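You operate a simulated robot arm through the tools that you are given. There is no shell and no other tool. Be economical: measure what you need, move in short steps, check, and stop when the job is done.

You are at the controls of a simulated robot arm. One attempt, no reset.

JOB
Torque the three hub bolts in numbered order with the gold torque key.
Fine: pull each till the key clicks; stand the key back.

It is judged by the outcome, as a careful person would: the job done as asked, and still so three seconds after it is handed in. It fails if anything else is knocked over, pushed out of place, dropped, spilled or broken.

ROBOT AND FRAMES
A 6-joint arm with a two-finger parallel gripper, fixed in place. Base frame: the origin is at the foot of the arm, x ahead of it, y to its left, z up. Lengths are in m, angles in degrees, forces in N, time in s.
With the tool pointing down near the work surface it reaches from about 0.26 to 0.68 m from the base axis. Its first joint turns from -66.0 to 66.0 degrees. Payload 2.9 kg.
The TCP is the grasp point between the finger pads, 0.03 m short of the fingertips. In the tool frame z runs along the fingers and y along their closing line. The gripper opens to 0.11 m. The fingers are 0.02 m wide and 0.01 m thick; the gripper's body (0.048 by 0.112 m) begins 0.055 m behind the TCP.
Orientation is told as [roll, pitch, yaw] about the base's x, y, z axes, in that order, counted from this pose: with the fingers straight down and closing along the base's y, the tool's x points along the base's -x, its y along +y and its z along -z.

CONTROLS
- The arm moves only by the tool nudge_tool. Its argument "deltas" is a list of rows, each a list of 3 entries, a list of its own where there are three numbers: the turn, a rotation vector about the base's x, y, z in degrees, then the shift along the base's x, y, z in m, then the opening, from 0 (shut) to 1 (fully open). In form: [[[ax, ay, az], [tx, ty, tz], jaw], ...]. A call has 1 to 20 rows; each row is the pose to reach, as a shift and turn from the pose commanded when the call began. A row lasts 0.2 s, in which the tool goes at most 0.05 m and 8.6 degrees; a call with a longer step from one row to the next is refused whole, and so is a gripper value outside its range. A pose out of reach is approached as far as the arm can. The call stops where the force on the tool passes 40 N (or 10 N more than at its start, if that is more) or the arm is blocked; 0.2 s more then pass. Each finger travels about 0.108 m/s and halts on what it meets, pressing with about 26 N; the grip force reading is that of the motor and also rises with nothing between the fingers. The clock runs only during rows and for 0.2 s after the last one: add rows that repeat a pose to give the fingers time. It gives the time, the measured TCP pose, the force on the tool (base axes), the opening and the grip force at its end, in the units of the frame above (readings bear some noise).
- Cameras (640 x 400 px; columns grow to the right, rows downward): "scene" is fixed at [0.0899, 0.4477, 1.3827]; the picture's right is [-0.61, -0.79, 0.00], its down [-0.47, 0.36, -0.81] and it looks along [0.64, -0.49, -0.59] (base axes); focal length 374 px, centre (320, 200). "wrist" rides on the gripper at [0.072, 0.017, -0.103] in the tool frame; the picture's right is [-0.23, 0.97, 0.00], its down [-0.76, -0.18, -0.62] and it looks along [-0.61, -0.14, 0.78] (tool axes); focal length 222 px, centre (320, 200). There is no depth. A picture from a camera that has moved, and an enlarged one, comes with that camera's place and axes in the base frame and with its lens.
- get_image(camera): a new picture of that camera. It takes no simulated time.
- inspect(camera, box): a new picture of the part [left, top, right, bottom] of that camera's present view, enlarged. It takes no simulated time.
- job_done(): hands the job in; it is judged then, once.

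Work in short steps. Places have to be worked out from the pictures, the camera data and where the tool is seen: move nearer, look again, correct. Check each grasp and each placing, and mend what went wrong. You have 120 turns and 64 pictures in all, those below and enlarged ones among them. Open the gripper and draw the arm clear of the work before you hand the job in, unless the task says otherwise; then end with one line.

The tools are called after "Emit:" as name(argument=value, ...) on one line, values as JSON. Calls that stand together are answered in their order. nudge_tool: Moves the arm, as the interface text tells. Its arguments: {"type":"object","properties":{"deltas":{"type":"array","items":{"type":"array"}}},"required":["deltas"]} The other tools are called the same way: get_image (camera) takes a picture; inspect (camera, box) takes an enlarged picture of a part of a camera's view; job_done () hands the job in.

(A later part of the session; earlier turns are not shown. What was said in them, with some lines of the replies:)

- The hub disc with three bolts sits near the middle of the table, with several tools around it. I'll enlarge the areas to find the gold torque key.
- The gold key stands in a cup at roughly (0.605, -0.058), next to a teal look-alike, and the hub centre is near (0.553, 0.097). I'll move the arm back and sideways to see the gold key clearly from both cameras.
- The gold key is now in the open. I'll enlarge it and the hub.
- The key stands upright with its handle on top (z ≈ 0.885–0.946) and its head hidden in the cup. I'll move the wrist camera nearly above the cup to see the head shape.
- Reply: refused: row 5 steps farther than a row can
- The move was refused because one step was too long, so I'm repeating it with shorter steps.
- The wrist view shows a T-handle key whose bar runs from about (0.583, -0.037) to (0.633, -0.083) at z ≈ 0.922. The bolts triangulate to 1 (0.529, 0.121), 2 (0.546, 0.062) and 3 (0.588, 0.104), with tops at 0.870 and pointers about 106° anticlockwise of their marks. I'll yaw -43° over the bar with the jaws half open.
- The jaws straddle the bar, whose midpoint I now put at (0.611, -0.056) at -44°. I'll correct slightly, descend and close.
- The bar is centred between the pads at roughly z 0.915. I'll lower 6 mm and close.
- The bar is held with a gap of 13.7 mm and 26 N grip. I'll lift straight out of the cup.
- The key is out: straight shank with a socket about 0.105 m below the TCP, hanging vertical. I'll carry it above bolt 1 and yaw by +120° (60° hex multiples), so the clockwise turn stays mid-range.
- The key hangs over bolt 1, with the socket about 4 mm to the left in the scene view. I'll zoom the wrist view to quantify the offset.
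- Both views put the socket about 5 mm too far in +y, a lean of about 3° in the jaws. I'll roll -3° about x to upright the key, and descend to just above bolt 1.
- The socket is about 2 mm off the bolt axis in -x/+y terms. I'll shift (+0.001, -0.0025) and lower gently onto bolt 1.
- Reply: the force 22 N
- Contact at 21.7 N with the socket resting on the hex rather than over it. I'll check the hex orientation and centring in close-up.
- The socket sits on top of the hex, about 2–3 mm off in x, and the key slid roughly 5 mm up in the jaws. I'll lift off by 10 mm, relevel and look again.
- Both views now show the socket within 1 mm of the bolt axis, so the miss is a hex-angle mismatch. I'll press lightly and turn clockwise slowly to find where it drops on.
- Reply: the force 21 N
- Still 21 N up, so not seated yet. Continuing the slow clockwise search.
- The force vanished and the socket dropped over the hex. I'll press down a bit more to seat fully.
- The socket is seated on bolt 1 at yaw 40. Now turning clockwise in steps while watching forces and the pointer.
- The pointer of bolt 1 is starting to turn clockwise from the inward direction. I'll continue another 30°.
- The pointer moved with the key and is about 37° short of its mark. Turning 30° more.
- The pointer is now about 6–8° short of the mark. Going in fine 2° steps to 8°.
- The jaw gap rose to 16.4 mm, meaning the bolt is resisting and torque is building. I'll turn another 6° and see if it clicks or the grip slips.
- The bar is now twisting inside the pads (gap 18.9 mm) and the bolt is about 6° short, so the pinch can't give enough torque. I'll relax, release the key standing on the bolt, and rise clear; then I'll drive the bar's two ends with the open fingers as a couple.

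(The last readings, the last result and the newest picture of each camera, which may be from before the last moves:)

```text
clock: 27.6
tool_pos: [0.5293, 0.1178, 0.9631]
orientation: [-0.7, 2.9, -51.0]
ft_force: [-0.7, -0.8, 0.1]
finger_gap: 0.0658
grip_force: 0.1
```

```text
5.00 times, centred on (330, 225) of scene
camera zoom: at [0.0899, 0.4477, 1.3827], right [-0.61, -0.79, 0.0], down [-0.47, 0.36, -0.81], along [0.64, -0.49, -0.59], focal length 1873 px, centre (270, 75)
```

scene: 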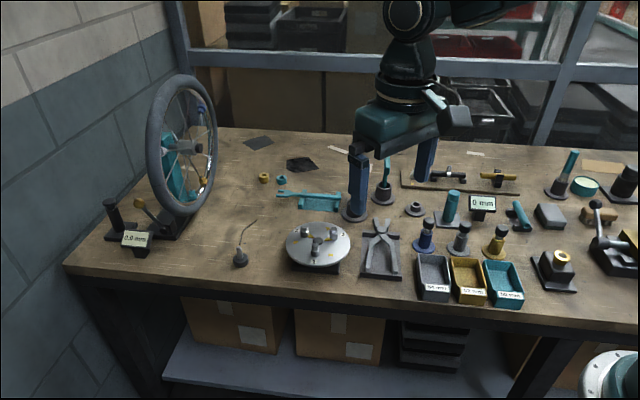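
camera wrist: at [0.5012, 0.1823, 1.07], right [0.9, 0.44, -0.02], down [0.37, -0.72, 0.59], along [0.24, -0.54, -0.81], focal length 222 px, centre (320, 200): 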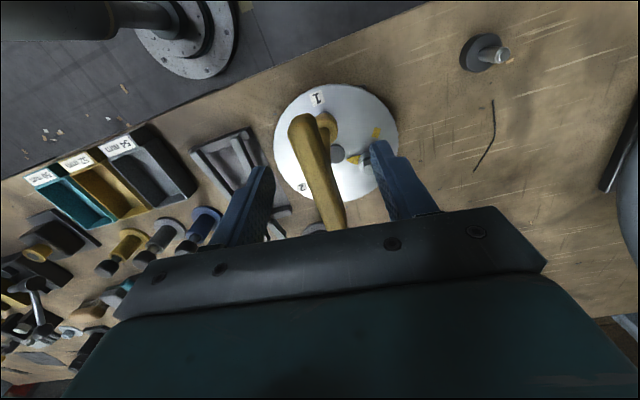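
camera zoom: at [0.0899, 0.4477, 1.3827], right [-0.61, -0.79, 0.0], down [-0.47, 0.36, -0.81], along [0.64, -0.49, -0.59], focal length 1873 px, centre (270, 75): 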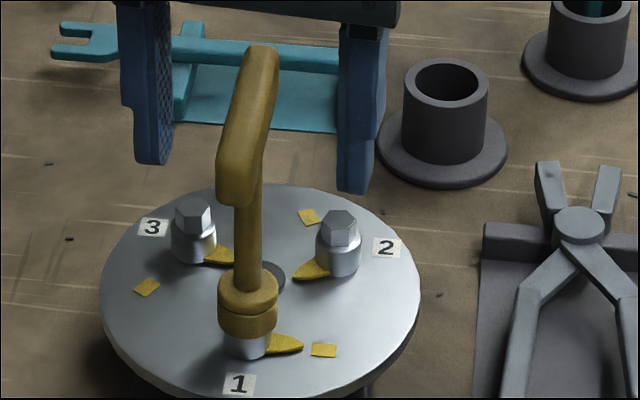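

The key stands by itself on bolt 1 with the bar at about -48°. With 66 mm between the open fingers, their edges should meet the bar's ends at about 61° relative turn. I'll rotate clockwise around it, centred on the bolt axis.

Emit:
nudge_tool(deltas=[[[0, 0, -8], [-0.0005, 0.002, 0], 0.6], [[0, 0, -16], [-0.0005, 0.002, 0], 0.6], [[0, 0, -24], [-0.0005, 0.002, 0], 0.6], [[0, 0, -32], [-0.0005, 0.002, 0], 0.6], [[0, 0, -40], [-0.0005, 0.002, 0], 0.6], [[0, 0, -48], [-0.0005, 0.002, 0], 0.6], [[0, 0, -54], [-0.0005, 0.002, 0], 0.6]])

Emit:
get_image(camera="wrist")

```text
clock: 29.2
tool_pos: [0.5285, 0.1191, 0.9636]
orientation: [-0.7, 2.9, -105.2]
ft_force: [0.7, 0.1, 0.4]
finger_gap: 0.0661
grip_force: 0.0
```

```text
20 pictures are left
camera wrist: at [0.5636, 0.1802, 1.07], right [0.88, -0.47, -0.02], down [-0.37, -0.72, 0.59], along [-0.29, -0.51, -0.81], focal length 222 px, centre (320, 200)
```

wrist: 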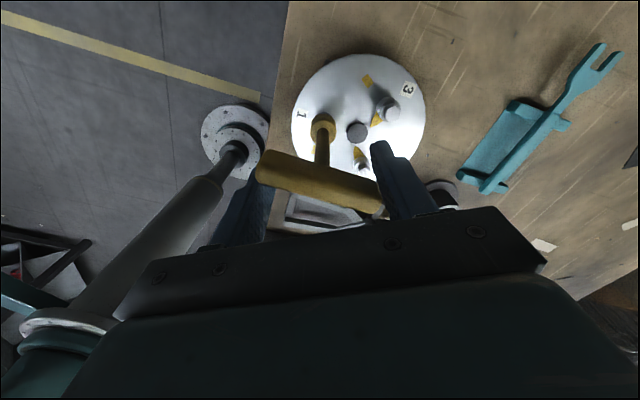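

The fingers sit at opposite sides of the bar's ends as planned, with no force yet. Now turning clockwise in 2° steps to load the couple.

Emit:
nudge_tool(deltas=[[[0, 0, -2], [0, 0, 0], 0.6], [[0, 0, -4], [0, 0, 0], 0.6], [[0, 0, -6], [0, 0, 0], 0.6], [[0, 0, -8], [0, 0, 0], 0.6], [[0, 0, -10], [0, 0, 0], 0.6]])

Emit:
inspect(camera="scene", box=[285, 185, 365, 265])

```text
clock: 30.4
tool_pos: [0.53, 0.1207, 0.9634]
orientation: [-0.7, 3.1, -114.9]
ft_force: [1.2, 3.3, 2.5]
finger_gap: 0.0677
grip_force: 1.8
```

```text
5.00 times, centred on (325, 225) of scene
camera zoom: at [0.0899, 0.4478, 1.3827], right [-0.61, -0.79, 0.0], down [-0.47, 0.36, -0.81], along [0.64, -0.49, -0.59], focal length 1873 px, centre (295, 75)
```

zoom: 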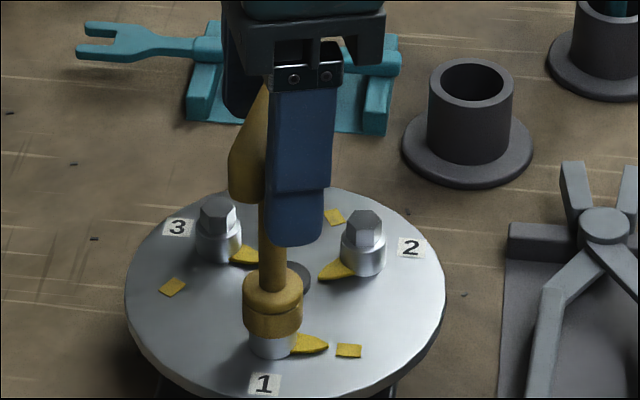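

Contact is made (gap 67.7 mm, small grip force). Continue clockwise.

Emit:
nudge_tool(deltas=[[[0, 0, -2], [0, 0, 0], 0.6], [[0, 0, -4], [0, 0, 0], 0.6], [[0, 0, -6], [0, 0, 0], 0.6]])

```text
clock: 31.2
tool_pos: [0.5296, 0.1234, 0.9635]
orientation: [-0.4, 3.2, -120.8]
ft_force: [12.4, 19.3, -0.9]
finger_gap: 0.0717
grip_force: 6.5
```

Lateral load (12, 19) N shows I'm off-centre, so I'll shift the centre by (+0.002, +0.003) and add 4° more.

Emit:
nudge_tool(deltas=[[[0, 0, 0], [0.002, 0.003, 0], 0.6], [[0, 0, -2], [0.002, 0.003, 0], 0.6], [[0, 0, -4], [0.002, 0.003, 0], 0.6]])

Emit:
inspect(camera="scene", box=[285, 185, 365, 265])

```text
clock: 32.0
tool_pos: [0.5317, 0.1245, 0.9637]
orientation: [-0.6, 3.1, -124.9]
ft_force: [11.6, 20.8, 7.0]
finger_gap: 0.0729
grip_force: 6.4
```

```text
5.00 times, centred on (325, 225) of scene
camera zoom: at [0.0901, 0.4482, 1.3825], right [-0.61, -0.79, 0.0], down [-0.47, 0.36, -0.81], along [0.64, -0.49, -0.59], focal length 1873 px, centre (295, 75)
```

zoom: 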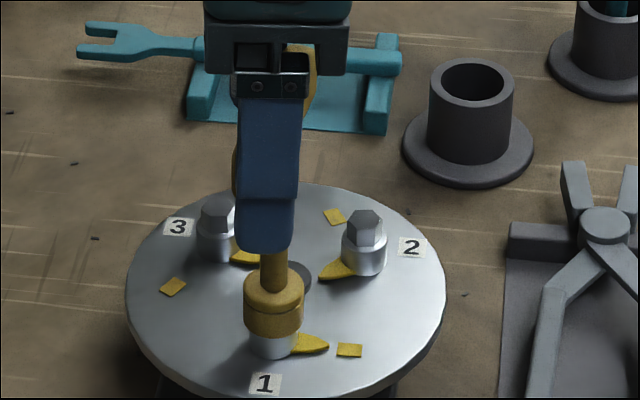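

The pointer hardly moved, and it may already be at its mark because the raised pointer looks offset in this slanted view. I'll look from the wrist to compare the pointer with its mark.

Emit:
inspect(camera="wrist", box=[220, 40, 440, 240])

```text
2.00 times, centred on (330, 140) of wrist
camera zoom: at [0.5843, 0.1694, 1.0701], right [0.67, -0.74, -0.02], down [-0.59, -0.55, 0.58], along [-0.45, -0.38, -0.81], focal length 444 px, centre (300, 320)
```

zoom: 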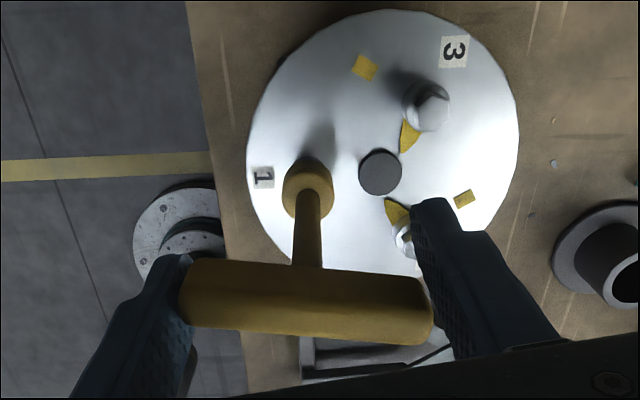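

The jaws slid to the bar's ends without moving the bolt, so it is firm at this angle. I'll back off, lift clear of the T-bar and get a view down the pointer/mark line.

Emit:
nudge_tool(deltas=[[[0, 0, 6], [-0.001, -0.002, 0], 0.65], [[0, 0, 14], [-0.002, -0.004, 0], 0.65], [[0, 0, 22], [-0.002, -0.004, 0], 0.65], [[0, 0, 30], [-0.002, -0.004, 0], 0.65], [[0, 0, 30], [-0.002, -0.004, 0.03], 0.65], [[0, 0, 30], [-0.002, -0.004, 0.07], 0.65], [[0, 0, 38], [-0.002, -0.004, 0.08], 0.65], [[0, 0, 46], [-0.002, -0.004, 0.08], 0.65], [[0, 0, 54], [-0.002, -0.004, 0.08], 0.65], [[0, 0, 62], [-0.002, -0.004, 0.08], 0.65], [[0, 0, 70], [-0.002, -0.004, 0.08], 0.65], [[0, 0, 78], [-0.002, -0.004, 0.08], 0.65], [[0, 0, 86], [-0.002, -0.004, 0.08], 0.65], [[0, 0, 94], [-0.002, -0.004, 0.08], 0.65], [[0, 0, 102], [-0.002, -0.004, 0.08], 0.65], [[0, 0, 110], [-0.002, -0.004, 0.08], 0.65], [[0, 0, 118], [-0.002, -0.004, 0.08], 0.65], [[0, 0, 126], [-0.002, -0.004, 0.08], 0.65], [[0, 0, 134], [-0.002, -0.004, 0.08], 0.65], [[0, 0, 140], [-0.002, -0.004, 0.08], 0.65]])

Emit:
inspect(camera="wrist", box=[270, 40, 390, 160])

```text
clock: 36.2
tool_pos: [0.528, 0.1182, 1.0432]
orientation: [-0.7, 2.9, 15.1]
ft_force: [0.3, -0.6, 0.8]
finger_gap: 0.0716
grip_force: 0.0
```

```text
3.33 times, centred on (330, 100) of wrist
camera zoom: at [0.4592, 0.1194, 1.1498], right [-0.04, 1.0, -0.02], down [0.81, 0.04, 0.59], along [0.59, 0.0, -0.81], focal length 740 px, centre (287, 533)
```

zoom: 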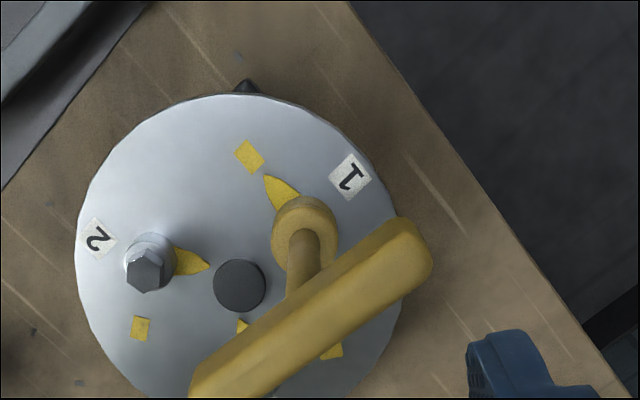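

Seen along this line, pointer 1 lies exactly on its mark, so bolt 1 is torqued. Now I'll level the tool, to regrasp the upright key squarely.

Emit:
nudge_tool(deltas=[[[1.4, -2.6, 0], [0.0005, 0.0015, 0], 0.6], [[1.4, -2.6, 0], [0.0005, 0.0015, 0], 0.6]])

Emit:
nudge_tool(deltas=[[[0, 0, -8], [0, 0, 0], 0.6], [[0, 0, -16], [0, 0, 0], 0.6], [[0, 0, -24], [0, 0, 0], 0.6], [[0, 0, -32], [0, 0, 0], 0.6], [[0, 0, -40], [0, 0, 0], 0.6], [[0, 0, -48], [0, 0, 0], 0.6], [[0, 0, -56], [0, 0, 0], 0.6], [[0, 0, -64], [0, 0, 0], 0.6], [[0, 0, -64], [0, 0, -0.03], 0.6], [[0, 0, -64], [0, 0, -0.06], 0.6], [[0, 0, -64], [0, 0, -0.07], 0.6], [[0, 0, -64], [0, 0, -0.07], 0.6]])

Emit:
get_image(camera="wrist")

```text
clock: 36.8
tool_pos: [0.5291, 0.1199, 1.0435]
orientation: [0.0, 0.0, 15.0]
ft_force: [0.1, -0.1, 0.2]
finger_gap: 0.0659
grip_force: 0.0
```

```text
clock: 39.4
tool_pos: [0.5284, 0.1198, 0.9721]
orientation: [-0.1, 0.0, -49.0]
ft_force: [0.0, 0.3, 0.2]
finger_gap: 0.0662
grip_force: 0.0
```

```text
15 pictures are left
camera wrist: at [0.4936, 0.1862, 1.0765], right [0.88, 0.47, 0.0], down [0.37, -0.69, 0.62], along [0.29, -0.55, -0.78], focal length 222 px, centre (320, 200)
```

wrist: 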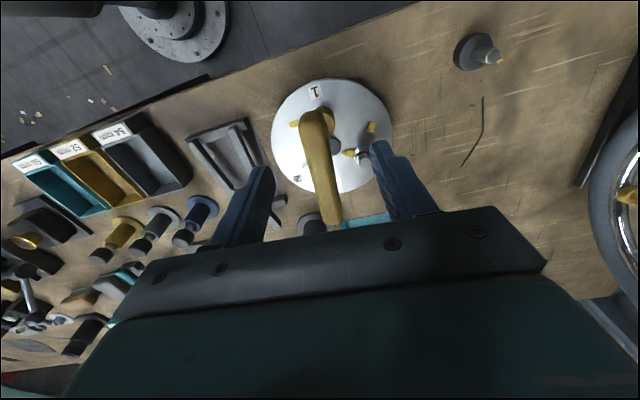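

The bar lies between the pads and aligned. Closing, then lifting 35 mm off bolt 1.

Emit:
nudge_tool(deltas=[[[0, 0, 0], [0, 0, 0], 0.4], [[0, 0, 0], [0, 0, 0], 0.2], [[0, 0, 0], [0, 0, 0], 0], [[0, 0, 0], [0, 0, 0], 0], [[0, 0, 0], [0, 0, 0], 0], [[0, 0, 0], [0, 0, 0.015], 0], [[0, 0, 0], [0, 0, 0.035], 0], [[0, 0, 0], [0, 0, 0.035], 0]])

```text
clock: 41.2
tool_pos: [0.5289, 0.1189, 1.0086]
orientation: [-0.1, 0.0, -49.0]
ft_force: [0.1, -0.7, -0.8]
finger_gap: 0.0135
grip_force: 25.6
```

The key is gripped flush (13.5 mm) and lifted freely. Moving the same offset from bolt 1 to bolt 2 with the bar rotated back to yaw 63.

Emit:
nudge_tool(deltas=[[[0, 0, 8], [0.001, -0.004, 0.005], 0], [[0, 0, 16], [0.002, -0.009, 0.005], 0], [[0, 0, 24], [0.004, -0.013, 0.005], 0], [[0, 0, 32], [0.005, -0.018, 0.005], 0], [[0, 0, 40], [0.006, -0.022, 0.005], 0], [[0, 0, 48], [0.008, -0.027, 0.005], 0], [[0, 0, 56], [0.009, -0.031, 0.005], 0], [[0, 0, 64], [0.01, -0.036, 0.005], 0], [[0, 0, 72], [0.012, -0.04, 0.005], 0], [[0, 0, 80], [0.013, -0.045, 0.005], 0], [[0, 0, 88], [0.014, -0.049, 0.005], 0], [[0, 0, 96], [0.015, -0.053, 0.005], 0], [[0, 0, 104], [0.0165, -0.056, 0.005], 0], [[0, 0, 112], [0.0175, -0.059, 0.005], 0], [[0, 0, 112], [0.0175, -0.059, 0], 0], [[0, 0, 112], [0.0175, -0.059, -0.01], 0], [[0, 0, 112], [0.0175, -0.059, -0.015], 0], [[0, 0, 112], [0.0175, -0.059, -0.015], 0]])

Emit:
inspect(camera="scene", box=[295, 195, 375, 265])

Emit:
inspect(camera="wrist", box=[280, 60, 390, 170])

```text
clock: 45.0
tool_pos: [0.546, 0.061, 0.9932]
orientation: [0.0, -0.1, 63.0]
ft_force: [0.3, 0.3, -1.3]
finger_gap: 0.0134
grip_force: 25.9
```

```text
5.71 times, centred on (335, 230) of scene
camera zoom: at [0.0899, 0.4477, 1.3827], right [-0.61, -0.79, 0.0], down [-0.47, 0.36, -0.81], along [0.64, -0.49, -0.59], focal length 2140 px, centre (234, 29)
```

zoom: 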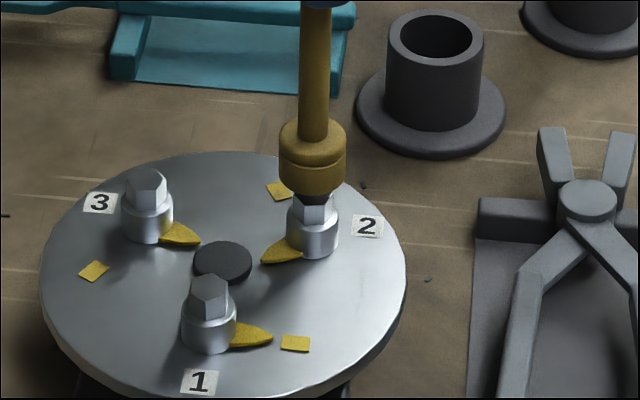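

```text
3.64 times, centred on (335, 115) of wrist
camera zoom: at [0.4979, 0.0057, 1.0967], right [-0.76, 0.64, 0.0], down [0.5, 0.6, 0.62], along [0.4, 0.48, -0.78], focal length 808 px, centre (266, 509)
```

zoom: 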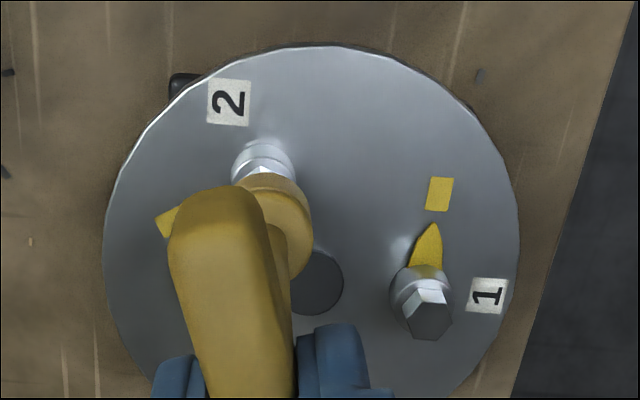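

The socket is centred over bolt 2 in both views, and pointer 1 still sits on its mark. I'll lower to light contact and sweep clockwise to find the hex.

Emit:
nudge_tool(deltas=[[[0, 0, 0], [0, 0, -0.005], 0], [[0, 0, 0], [0, 0, -0.009], 0], [[0, 0, 0], [0, 0, -0.011], 0], [[0, 0, -2], [0, 0, -0.011], 0], [[0, 0, -4], [0, 0, -0.011], 0], [[0, 0, -6], [0, 0, -0.011], 0], [[0, 0, -8], [0, 0, -0.011], 0]])

```text
clock: 46.6
tool_pos: [0.5462, 0.0605, 0.9818]
orientation: [-0.1, 0.0, 55.1]
ft_force: [0.9, -1.9, -0.9]
finger_gap: 0.0134
grip_force: 26.1
```

There's no upward force at yaw 55, so it is probably on the hex. Lowering further gently to seat.

Emit:
nudge_tool(deltas=[[[0, 0, 0], [0, 0, -0.003], 0], [[0, 0, 0], [0, 0, -0.006], 0], [[0, 0, 0], [0, 0, -0.009], 0]])

```text
clock: 47.4
tool_pos: [0.546, 0.0604, 0.9725]
orientation: [-0.1, 0.0, 55.1]
ft_force: [0.1, -0.1, -0.7]
finger_gap: 0.0137
grip_force: 25.8
```

Seated at z 0.9725 without force. Turning clockwise 90°.

Emit:
nudge_tool(deltas=[[[0, 0, -5], [0, 0, 0], 0], [[0, 0, -10], [0, 0, 0], 0], [[0, 0, -15], [0, 0, 0], 0], [[0, 0, -20], [0, 0, 0], 0], [[0, 0, -25], [0, 0, 0], 0], [[0, 0, -30], [0, 0, 0], 0], [[0, 0, -35], [0, 0, 0], 0], [[0, 0, -40], [0, 0, 0], 0], [[0, 0, -45], [0, 0, 0], 0], [[0, 0, -50], [0, 0, 0], 0], [[0, 0, -55], [0, 0, 0], 0], [[0, 0, -60], [0, 0, 0], 0], [[0, 0, -65], [0, 0, 0], 0], [[0, 0, -70], [0, 0, 0], 0], [[0, 0, -75], [0, 0, 0], 0], [[0, 0, -80], [0, 0, 0], 0], [[0, 0, -85], [0, 0, 0], 0], [[0, 0, -90], [0, 0, 0], 0]])

Emit:
inspect(camera="scene", box=[285, 195, 375, 265])

```text
clock: 51.2
tool_pos: [0.5467, 0.0595, 0.973]
orientation: [-0.1, -0.1, -35.1]
ft_force: [1.3, -3.7, 11.1]
finger_gap: 0.0137
grip_force: 25.7
```

```text
5.71 times, centred on (330, 230) of scene
camera zoom: at [0.0898, 0.4476, 1.3827], right [-0.61, -0.79, 0.0], down [-0.47, 0.36, -0.81], along [0.64, -0.49, -0.59], focal length 2140 px, centre (263, 29)
```

zoom: 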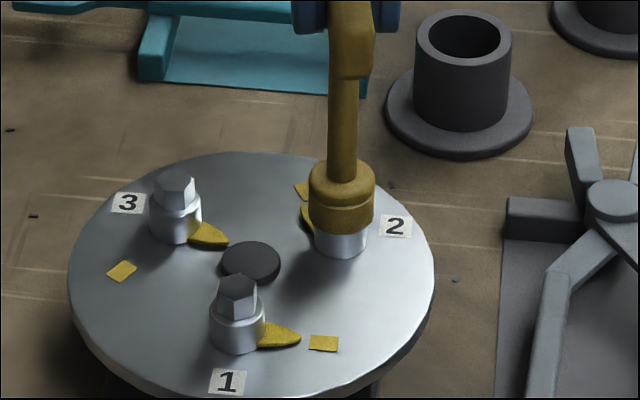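

Pointer 2 is nearing its mark. Continuing 14°, then watching the jaw gap for resistance.

Emit:
nudge_tool(deltas=[[[0, 0, -4], [0, 0, 0], 0], [[0, 0, -8], [0, 0, 0], 0], [[0, 0, -11], [0, 0, 0], 0], [[0, 0, -14], [0, 0, 0], 0]])

```text
clock: 52.2
tool_pos: [0.5458, 0.0596, 0.9722]
orientation: [0.0, 0.1, -49.1]
ft_force: [-3.1, -3.1, 18.2]
finger_gap: 0.0133
grip_force: 25.9
```

No slip yet, but there's 18 N of upward force, so I'll ease z by 1 mm and turn 8° more.

Emit:
nudge_tool(deltas=[[[0, 0, -2], [0, 0, 0.001], 0], [[0, 0, -4], [0, 0, 0.001], 0], [[0, 0, -6], [0, 0, 0.001], 0], [[0, 0, -8], [0, 0, 0.001], 0]])

```text
clock: 53.2
tool_pos: [0.5469, 0.0623, 0.9727]
orientation: [-0.2, 0.0, -56.9]
ft_force: [1.6, -2.6, -5.7]
finger_gap: 0.0149
grip_force: 26.1
```

The gap is rising, so bolt 2 is starting to resist. Adding 10° to bring it fully to torque as on bolt 1, then checking.

Emit:
nudge_tool(deltas=[[[0, 0, -2], [0, 0, 0], 0], [[0, 0, -4], [0, 0, 0], 0], [[0, 0, -6], [0, 0, 0], 0], [[0, 0, -8], [0, 0, 0], 0], [[0, 0, -10], [0, 0, 0], 0]])

Emit:
inspect(camera="scene", box=[310, 215, 370, 255])

```text
clock: 54.4
tool_pos: [0.5468, 0.0617, 0.9738]
orientation: [-0.2, 0.0, -67.0]
ft_force: [-5.6, -0.9, -9.0]
finger_gap: 0.0184
grip_force: 26.2
```

```text
10.00 times, centred on (340, 235) of scene
camera zoom: at [0.0899, 0.4477, 1.3827], right [-0.61, -0.79, 0.0], down [-0.47, 0.36, -0.81], along [0.64, -0.49, -0.59], focal length 3745 px, centre (120, -150)
```

zoom: 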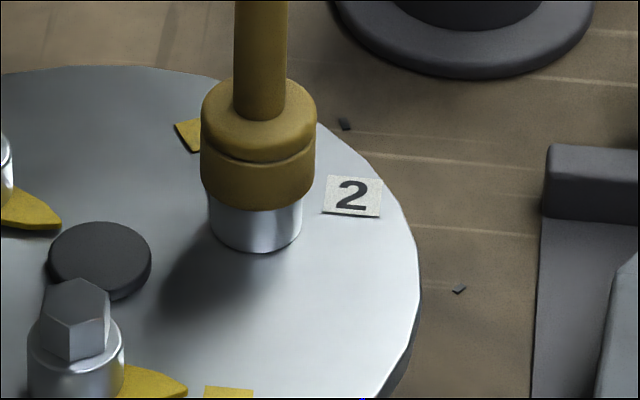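

Resistance held and the gap reached 18.4 mm, with the bar at about -53° after about 108° of turn. I'll relax the twist and lift off to check pointer 2.

Emit:
nudge_tool(deltas=[[[0, 0, 5], [0, 0, 0], 0], [[0, 0, 10], [0, 0, 0], 0], [[0, 0, 14], [0, 0, 0], 0], [[0, 0, 14], [0, 0, 0.01], 0], [[0, 0, 14], [0, 0, 0.025], 0], [[0, 0, 14], [0, 0, 0.04], 0], [[0, 0, 14], [0, 0, 0.04], 0]])

Emit:
inspect(camera="scene", box=[285, 195, 375, 265])

```text
clock: 56.0
tool_pos: [0.5472, 0.0646, 1.0152]
orientation: [0.0, 0.0, -53.0]
ft_force: [0.2, -0.7, -0.4]
finger_gap: 0.013
grip_force: 26.2
```

```text
5.71 times, centred on (330, 230) of scene
camera zoom: at [0.0899, 0.4477, 1.3827], right [-0.61, -0.79, 0.0], down [-0.47, 0.36, -0.81], along [0.64, -0.49, -0.59], focal length 2140 px, centre (263, 29)
```

zoom: 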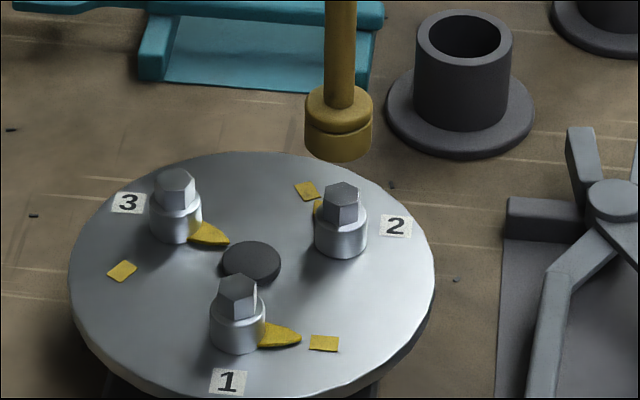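

Pointer 2 points at its mark. Now moving to bolt 3 and rotating back to yaw 62.

Emit:
nudge_tool(deltas=[[[0, 0, 8], [0.003, 0.003, 0], 0], [[0, 0, 16], [0.006, 0.006, 0], 0], [[0, 0, 24], [0.009, 0.009, 0], 0], [[0, 0, 32], [0.012, 0.012, 0], 0], [[0, 0, 40], [0.015, 0.015, 0], 0], [[0, 0, 48], [0.018, 0.018, 0], 0], [[0, 0, 56], [0.021, 0.022, 0], 0], [[0, 0, 64], [0.024, 0.025, 0], 0], [[0, 0, 72], [0.027, 0.028, 0], 0], [[0, 0, 80], [0.03, 0.031, 0], 0], [[0, 0, 88], [0.033, 0.034, 0], 0], [[0, 0, 96], [0.036, 0.037, 0], 0], [[0, 0, 104], [0.039, 0.04, 0], 0], [[0, 0, 112], [0.042, 0.0435, 0], 0], [[0, 0, 115], [0.042, 0.0435, -0.01], 0], [[0, 0, 115], [0.042, 0.0435, -0.02], 0], [[0, 0, 115], [0.042, 0.0435, -0.02], 0]])

Emit:
inspect(camera="scene", box=[280, 190, 360, 260])

Emit:
inspect(camera="wrist", box=[280, 60, 390, 170])

```text
clock: 59.6
tool_pos: [0.5874, 0.1036, 0.9933]
orientation: [0.0, 0.1, 62.0]
ft_force: [-0.5, 0.1, -1.0]
finger_gap: 0.0135
grip_force: 26.0
```

```text
5.71 times, centred on (320, 225) of scene
camera zoom: at [0.0899, 0.4477, 1.3827], right [-0.61, -0.79, 0.0], down [-0.47, 0.36, -0.81], along [0.64, -0.49, -0.59], focal length 2140 px, centre (320, 57)
```

zoom: 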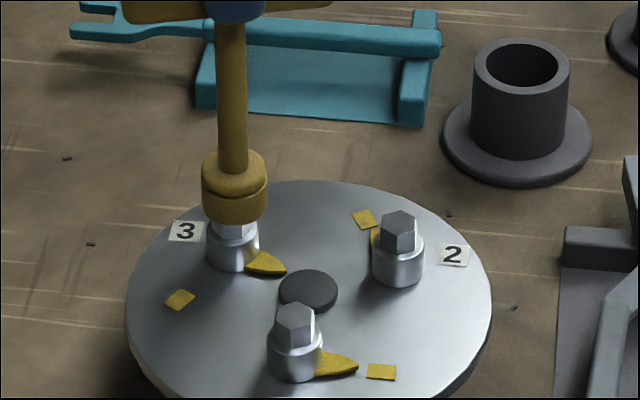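

```text
3.64 times, centred on (335, 115) of wrist
camera zoom: at [0.5391, 0.0488, 1.0963], right [-0.75, 0.66, 0.0], down [0.51, 0.59, 0.62], along [0.41, 0.47, -0.78], focal length 808 px, centre (266, 509)
```

zoom: 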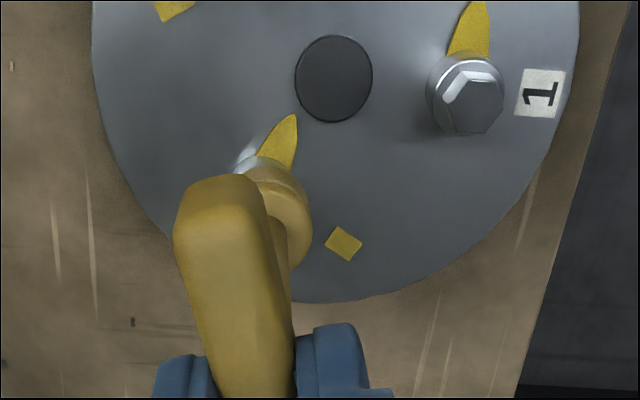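

The socket is centred on bolt 3 within 1 mm. I'll nudge (+0.0005, +0.0007), lower and sweep clockwise.

Emit:
nudge_tool(deltas=[[[0, 0, 0], [0.0005, 0.0007, -0.005], 0], [[0, 0, 0], [0.0005, 0.0007, -0.009], 0], [[0, 0, 0], [0.0005, 0.0007, -0.011], 0], [[0, 0, -2], [0.0005, 0.0007, -0.011], 0], [[0, 0, -4], [0.0005, 0.0007, -0.011], 0], [[0, 0, -6], [0.0005, 0.0007, -0.011], 0], [[0, 0, -8], [0.0005, 0.0007, -0.011], 0]])

```text
clock: 61.2
tool_pos: [0.5896, 0.1054, 0.9826]
orientation: [0.0, 0.1, 53.9]
ft_force: [5.1, 0.4, -3.3]
finger_gap: 0.0136
grip_force: 25.6
```

There's no upward force here either, so I'm lowering to seat.

Emit:
nudge_tool(deltas=[[[0, 0, 0], [0, 0, -0.003], 0], [[0, 0, 0], [0, 0, -0.006], 0], [[0, 0, 0], [0, 0, -0.009], 0]])

```text
clock: 62.0
tool_pos: [0.5883, 0.1046, 0.9741]
orientation: [0.0, 0.1, 54.0]
ft_force: [0.4, -0.2, 2.5]
finger_gap: 0.0131
grip_force: 25.9
```

Seated on bolt 3. Turning clockwise 100° towards its mark.

Emit:
nudge_tool(deltas=[[[0, 0, -5], [0, 0, 0], 0], [[0, 0, -10], [0, 0, 0], 0], [[0, 0, -15], [0, 0, 0], 0], [[0, 0, -20], [0, 0, 0], 0], [[0, 0, -25], [0, 0, 0], 0], [[0, 0, -30], [0, 0, 0], 0], [[0, 0, -35], [0, 0, 0], 0], [[0, 0, -40], [0, 0, 0], 0], [[0, 0, -45], [0, 0, 0], 0], [[0, 0, -50], [0, 0, 0], 0], [[0, 0, -55], [0, 0, 0], 0], [[0, 0, -60], [0, 0, 0], 0], [[0, 0, -65], [0, 0, 0], 0], [[0, 0, -70], [0, 0, 0], 0], [[0, 0, -75], [0, 0, 0], 0], [[0, 0, -80], [0, 0, 0], 0], [[0, 0, -85], [0, 0, 0], 0], [[0, 0, -90], [0, 0, 0], 0], [[0, 0, -95], [0, 0, 0], 0], [[0, 0, -100], [0, 0, 0], 0]])

```text
clock: 66.2
tool_pos: [0.5881, 0.1052, 0.9744]
orientation: [0.0, 0.0, -46.1]
ft_force: [7.1, 4.0, 14.5]
finger_gap: 0.0135
grip_force: 26.0
```

No slip so far; continuing 12° to find the resistance.

Emit:
nudge_tool(deltas=[[[0, 0, -3], [0, 0, 0.001], 0], [[0, 0, -6], [0, 0, 0.001], 0], [[0, 0, -9], [0, 0, 0.001], 0], [[0, 0, -12], [0, 0, 0.001], 0]])

```text
clock: 67.2
tool_pos: [0.589, 0.1056, 0.9747]
orientation: [-0.2, -0.1, -58.1]
ft_force: [8.2, 1.4, 8.4]
finger_gap: 0.0151
grip_force: 25.8
```

Resistance has started on bolt 3 (gap 15.1 mm). Adding 9° as on bolt 2, then checking.

Emit:
nudge_tool(deltas=[[[0, 0, -2], [0, 0, 0], 0], [[0, 0, -4], [0, 0, 0], 0], [[0, 0, -6], [0, 0, 0], 0], [[0, 0, -9], [0, 0, 0], 0]])

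Emit:
inspect(camera="scene", box=[280, 190, 360, 260])

```text
clock: 68.2
tool_pos: [0.5876, 0.1059, 0.9754]
orientation: [0.0, 0.1, -66.9]
ft_force: [6.0, 6.5, 4.4]
finger_gap: 0.0184
grip_force: 26.7
```

```text
5.71 times, centred on (320, 225) of scene
camera zoom: at [0.09, 0.4479, 1.3826], right [-0.61, -0.79, 0.0], down [-0.47, 0.36, -0.81], along [0.64, -0.49, -0.59], focal length 2140 px, centre (320, 57)
```

zoom: 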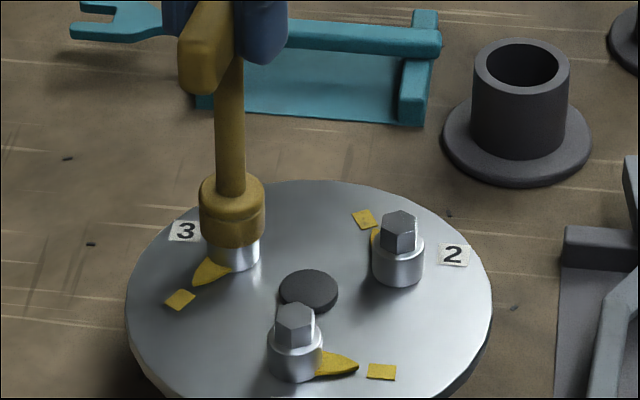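

Pointer 3 aims at its mark, so all three are torqued. I'll relax the twist, lift 50 mm and carry the key to above its cup (≈ 0.610, -0.056).

Emit:
nudge_tool(deltas=[[[0, 0, 5], [0, 0, 0], 0], [[0, 0, 10], [0, 0, 0], 0], [[0, 0, 14], [0, 0, 0], 0], [[0, 0, 14], [0, 0, 0.01], 0], [[0, 0, 14], [0, 0, 0.03], 0], [[0, 0, 14], [0, 0, 0.05], 0], [[0, 0, 16], [0.003, -0.02, 0.05], 0], [[0, 0, 18], [0.006, -0.045, 0.05], 0], [[0, 0, 20], [0.01, -0.07, 0.05], 0], [[0, 0, 22], [0.013, -0.095, 0.05], 0], [[0, 0, 23], [0.016, -0.12, 0.05], 0], [[0, 0, 23], [0.019, -0.14, 0.05], 0], [[0, 0, 23], [0.0215, -0.161, 0.05], 0], [[0, 0, 23], [0.0215, -0.161, 0.03], 0], [[0, 0, 23], [0.0215, -0.161, 0.016], 0], [[0, 0, 23], [0.0215, -0.161, 0.016], 0]])

Emit:
inspect(camera="scene", box=[300, 150, 410, 260])

Emit:
inspect(camera="wrist", box=[270, 50, 390, 170])

```text
clock: 71.6
tool_pos: [0.6091, -0.0548, 0.9917]
orientation: [-0.2, 0.2, -44.0]
ft_force: [-0.3, 0.0, -0.7]
finger_gap: 0.0134
grip_force: 26.4
```

```text
3.64 times, centred on (355, 205) of scene
camera zoom: at [0.0899, 0.4477, 1.3827], right [-0.61, -0.79, 0.0], down [-0.47, 0.36, -0.81], along [0.64, -0.49, -0.59], focal length 1362 px, centre (193, 182)
```

zoom: 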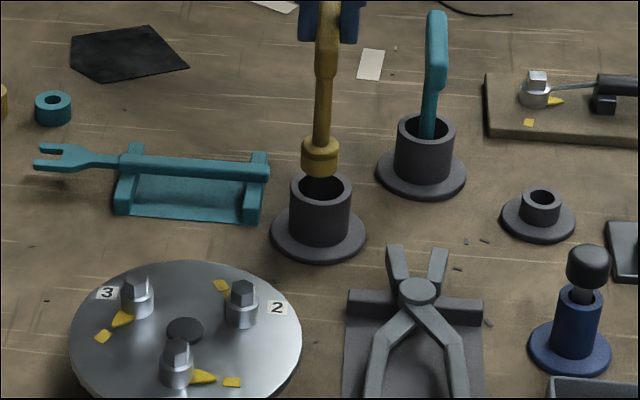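

```text
3.33 times, centred on (330, 110) of wrist
camera zoom: at [0.5696, 0.0084, 1.094], right [0.84, 0.54, 0.0], down [0.43, -0.66, 0.62], along [0.34, -0.52, -0.78], focal length 740 px, centre (287, 500)
```

zoom: 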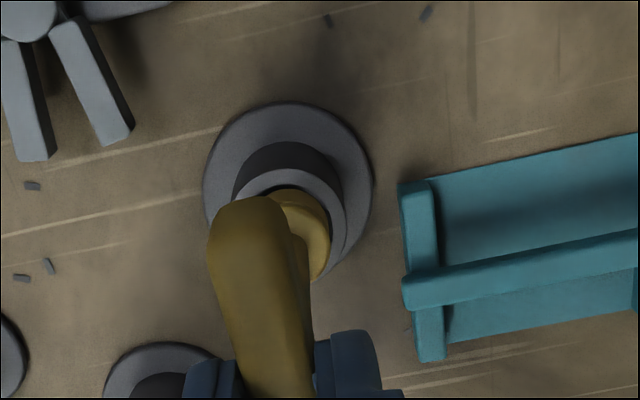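

All pointers sit at their marks. Over the cup, both views put the socket about 3–4 mm short towards (+x, -y), so I'll shift (+0.002, -0.0035) and recheck with higher zoom.

Emit:
nudge_tool(deltas=[[[0, 0, 0], [0.002, -0.0035, 0], 0], [[0, 0, 0], [0.002, -0.0035, -0.006], 0], [[0, 0, 0], [0.002, -0.0035, -0.006], 0]])

Emit:
inspect(camera="scene", box=[330, 175, 380, 225])

```text
clock: 72.4
tool_pos: [0.6121, -0.0579, 0.9844]
orientation: [0.0, 0.0, -44.1]
ft_force: [-1.1, 0.0, -0.9]
finger_gap: 0.0132
grip_force: 25.5
```

```text
8.00 times, centred on (355, 200) of scene
camera zoom: at [0.0899, 0.4477, 1.3827], right [-0.61, -0.79, 0.0], down [-0.47, 0.36, -0.81], along [0.64, -0.49, -0.59], focal length 2996 px, centre (40, 200)
```

zoom: 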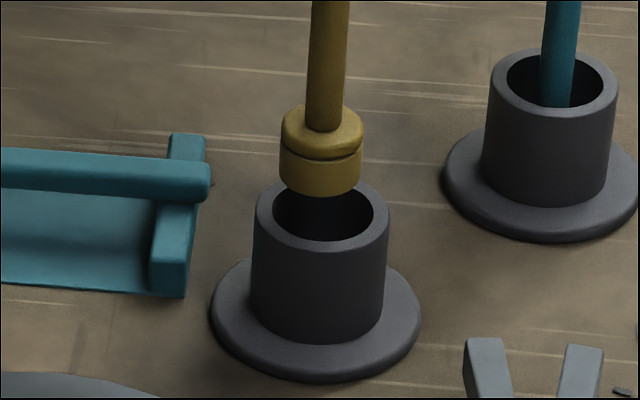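

The socket is within about 1.7 mm of the cup axis with 3 mm clearance. Shifting y by -0.0017 and lowering slowly into the cup.

Emit:
nudge_tool(deltas=[[[0, 0, 0], [0, -0.0017, 0], 0], [[0, 0, 0], [0, -0.0017, -0.008], 0], [[0, 0, 0], [0, -0.0017, -0.014], 0], [[0, 0, 0], [0, -0.0017, -0.02], 0], [[0, 0, 0], [0, -0.0017, -0.026], 0]])

```text
clock: 73.6
tool_pos: [0.6121, -0.0604, 0.9595]
orientation: [0.0, 0.0, -44.0]
ft_force: [-0.5, 0.6, -0.6]
finger_gap: 0.0133
grip_force: 26.1
```

No force, so the socket is entering the cup (now about 10 mm below the rim). Continuing down gently to the floor.

Emit:
nudge_tool(deltas=[[[0, 0, 0], [0, 0, -0.006], 0], [[0, 0, 0], [0, 0, -0.012], 0], [[0, 0, 0], [0, 0, -0.018], 0], [[0, 0, 0], [0, 0, -0.024], 0], [[0, 0, 0], [0, 0, -0.027], 0], [[0, 0, 0], [0, 0, -0.029], 0]])

Emit:
inspect(camera="scene", box=[310, 140, 400, 230])

```text
clock: 75.0
tool_pos: [0.6134, -0.0612, 0.9318]
orientation: [0.1, -0.2, -44.0]
ft_force: [-4.5, 0.9, 19.5]
finger_gap: 0.0138
grip_force: 26.0
```

```text
4.44 times, centred on (355, 185) of scene
camera zoom: at [0.0894, 0.4477, 1.3827], right [-0.61, -0.79, 0.0], down [-0.47, 0.36, -0.81], along [0.64, -0.49, -0.59], focal length 1664 px, centre (164, 267)
```

zoom: 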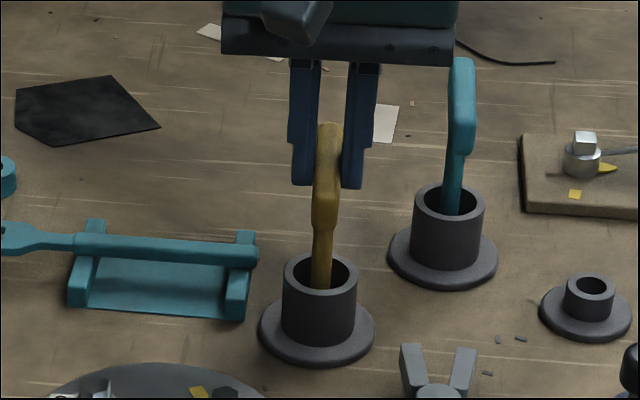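

The key is standing in the cup on its floor (19 N contact). I'll ease the pressure, open, and rise straight up.

Emit:
nudge_tool(deltas=[[[0, 0, 0], [0, 0, 0.002], 0], [[0, 0, 0], [0, 0, 0.002], 0.15], [[0, 0, 0], [0, 0, 0.002], 0.3], [[0, 0, 0], [0, 0, 0.002], 0.5], [[0, 0, 0], [0, 0, 0.002], 0.5], [[0, 0, 0], [0, 0, 0.03], 0.5], [[0, 0, 0], [0, 0, 0.07], 0.5], [[0, 0, 0], [0, 0, 0.11], 0.5], [[0, 0, 0], [-0.04, 0, 0.13], 0.5], [[0, 0, 0], [-0.08, 0, 0.15], 0.5], [[0, 0, 0], [-0.12, 0, 0.17], 0.5], [[0, 0, 0], [-0.16, 0, 0.17], 0.5], [[0, 0, 0], [-0.2, 0, 0.17], 0.5], [[0, 0, 0], [-0.24, 0, 0.17], 0.5]])

Emit:
inspect(camera="scene", box=[270, 140, 410, 290])

```text
clock: 78.0
tool_pos: [0.3692, -0.0614, 1.0978]
orientation: [0.2, 0.0, -44.0]
ft_force: [-0.2, 1.0, 0.3]
finger_gap: 0.0551
grip_force: 0.0
```

```text
2.67 times, centred on (340, 215) of scene
camera zoom: at [0.0899, 0.4477, 1.3827], right [-0.61, -0.79, 0.0], down [-0.47, 0.36, -0.81], along [0.64, -0.49, -0.59], focal length 999 px, centre (267, 160)
```

zoom: 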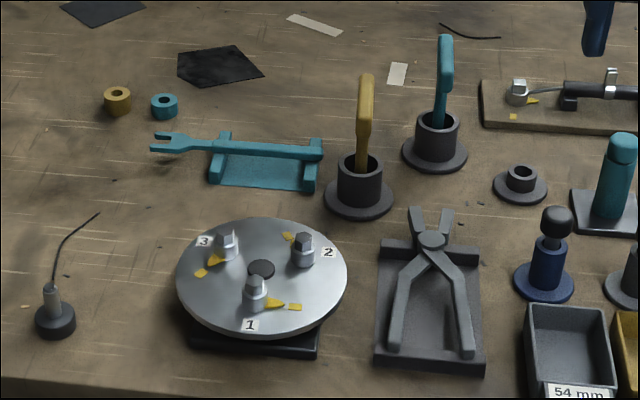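

The key stands in its cup and nothing is disturbed. One last close look at the pointers.

Emit:
inspect(camera="scene", box=[285, 215, 355, 270])

```text
7.27 times, centred on (320, 242) of scene
camera zoom: at [0.0899, 0.4477, 1.3827], right [-0.61, -0.79, 0.0], down [-0.47, 0.36, -0.81], along [0.64, -0.49, -0.59], focal length 2724 px, centre (320, -109)
```

zoom: 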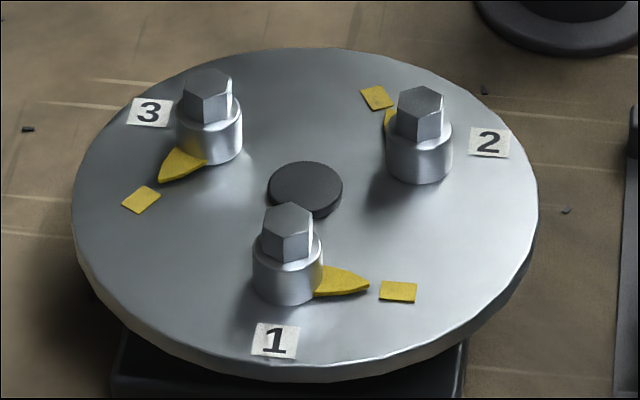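

All three pointers sit at their marks, the key stands in its cup, and the arm is clear with the gripper open. Handing in.

Emit:
job_done()

```text
The job is handed in.
```

I turned bolts 1, 2 and 3 in order with the gold key until each stopped turning, with its pointer at its mark (bolt 2's pointer is partly hidden in the last picture); I had no direct sign of the click. The key is back standing in its cup, nothing else looks disturbed, and the arm is clear with the gripper open.
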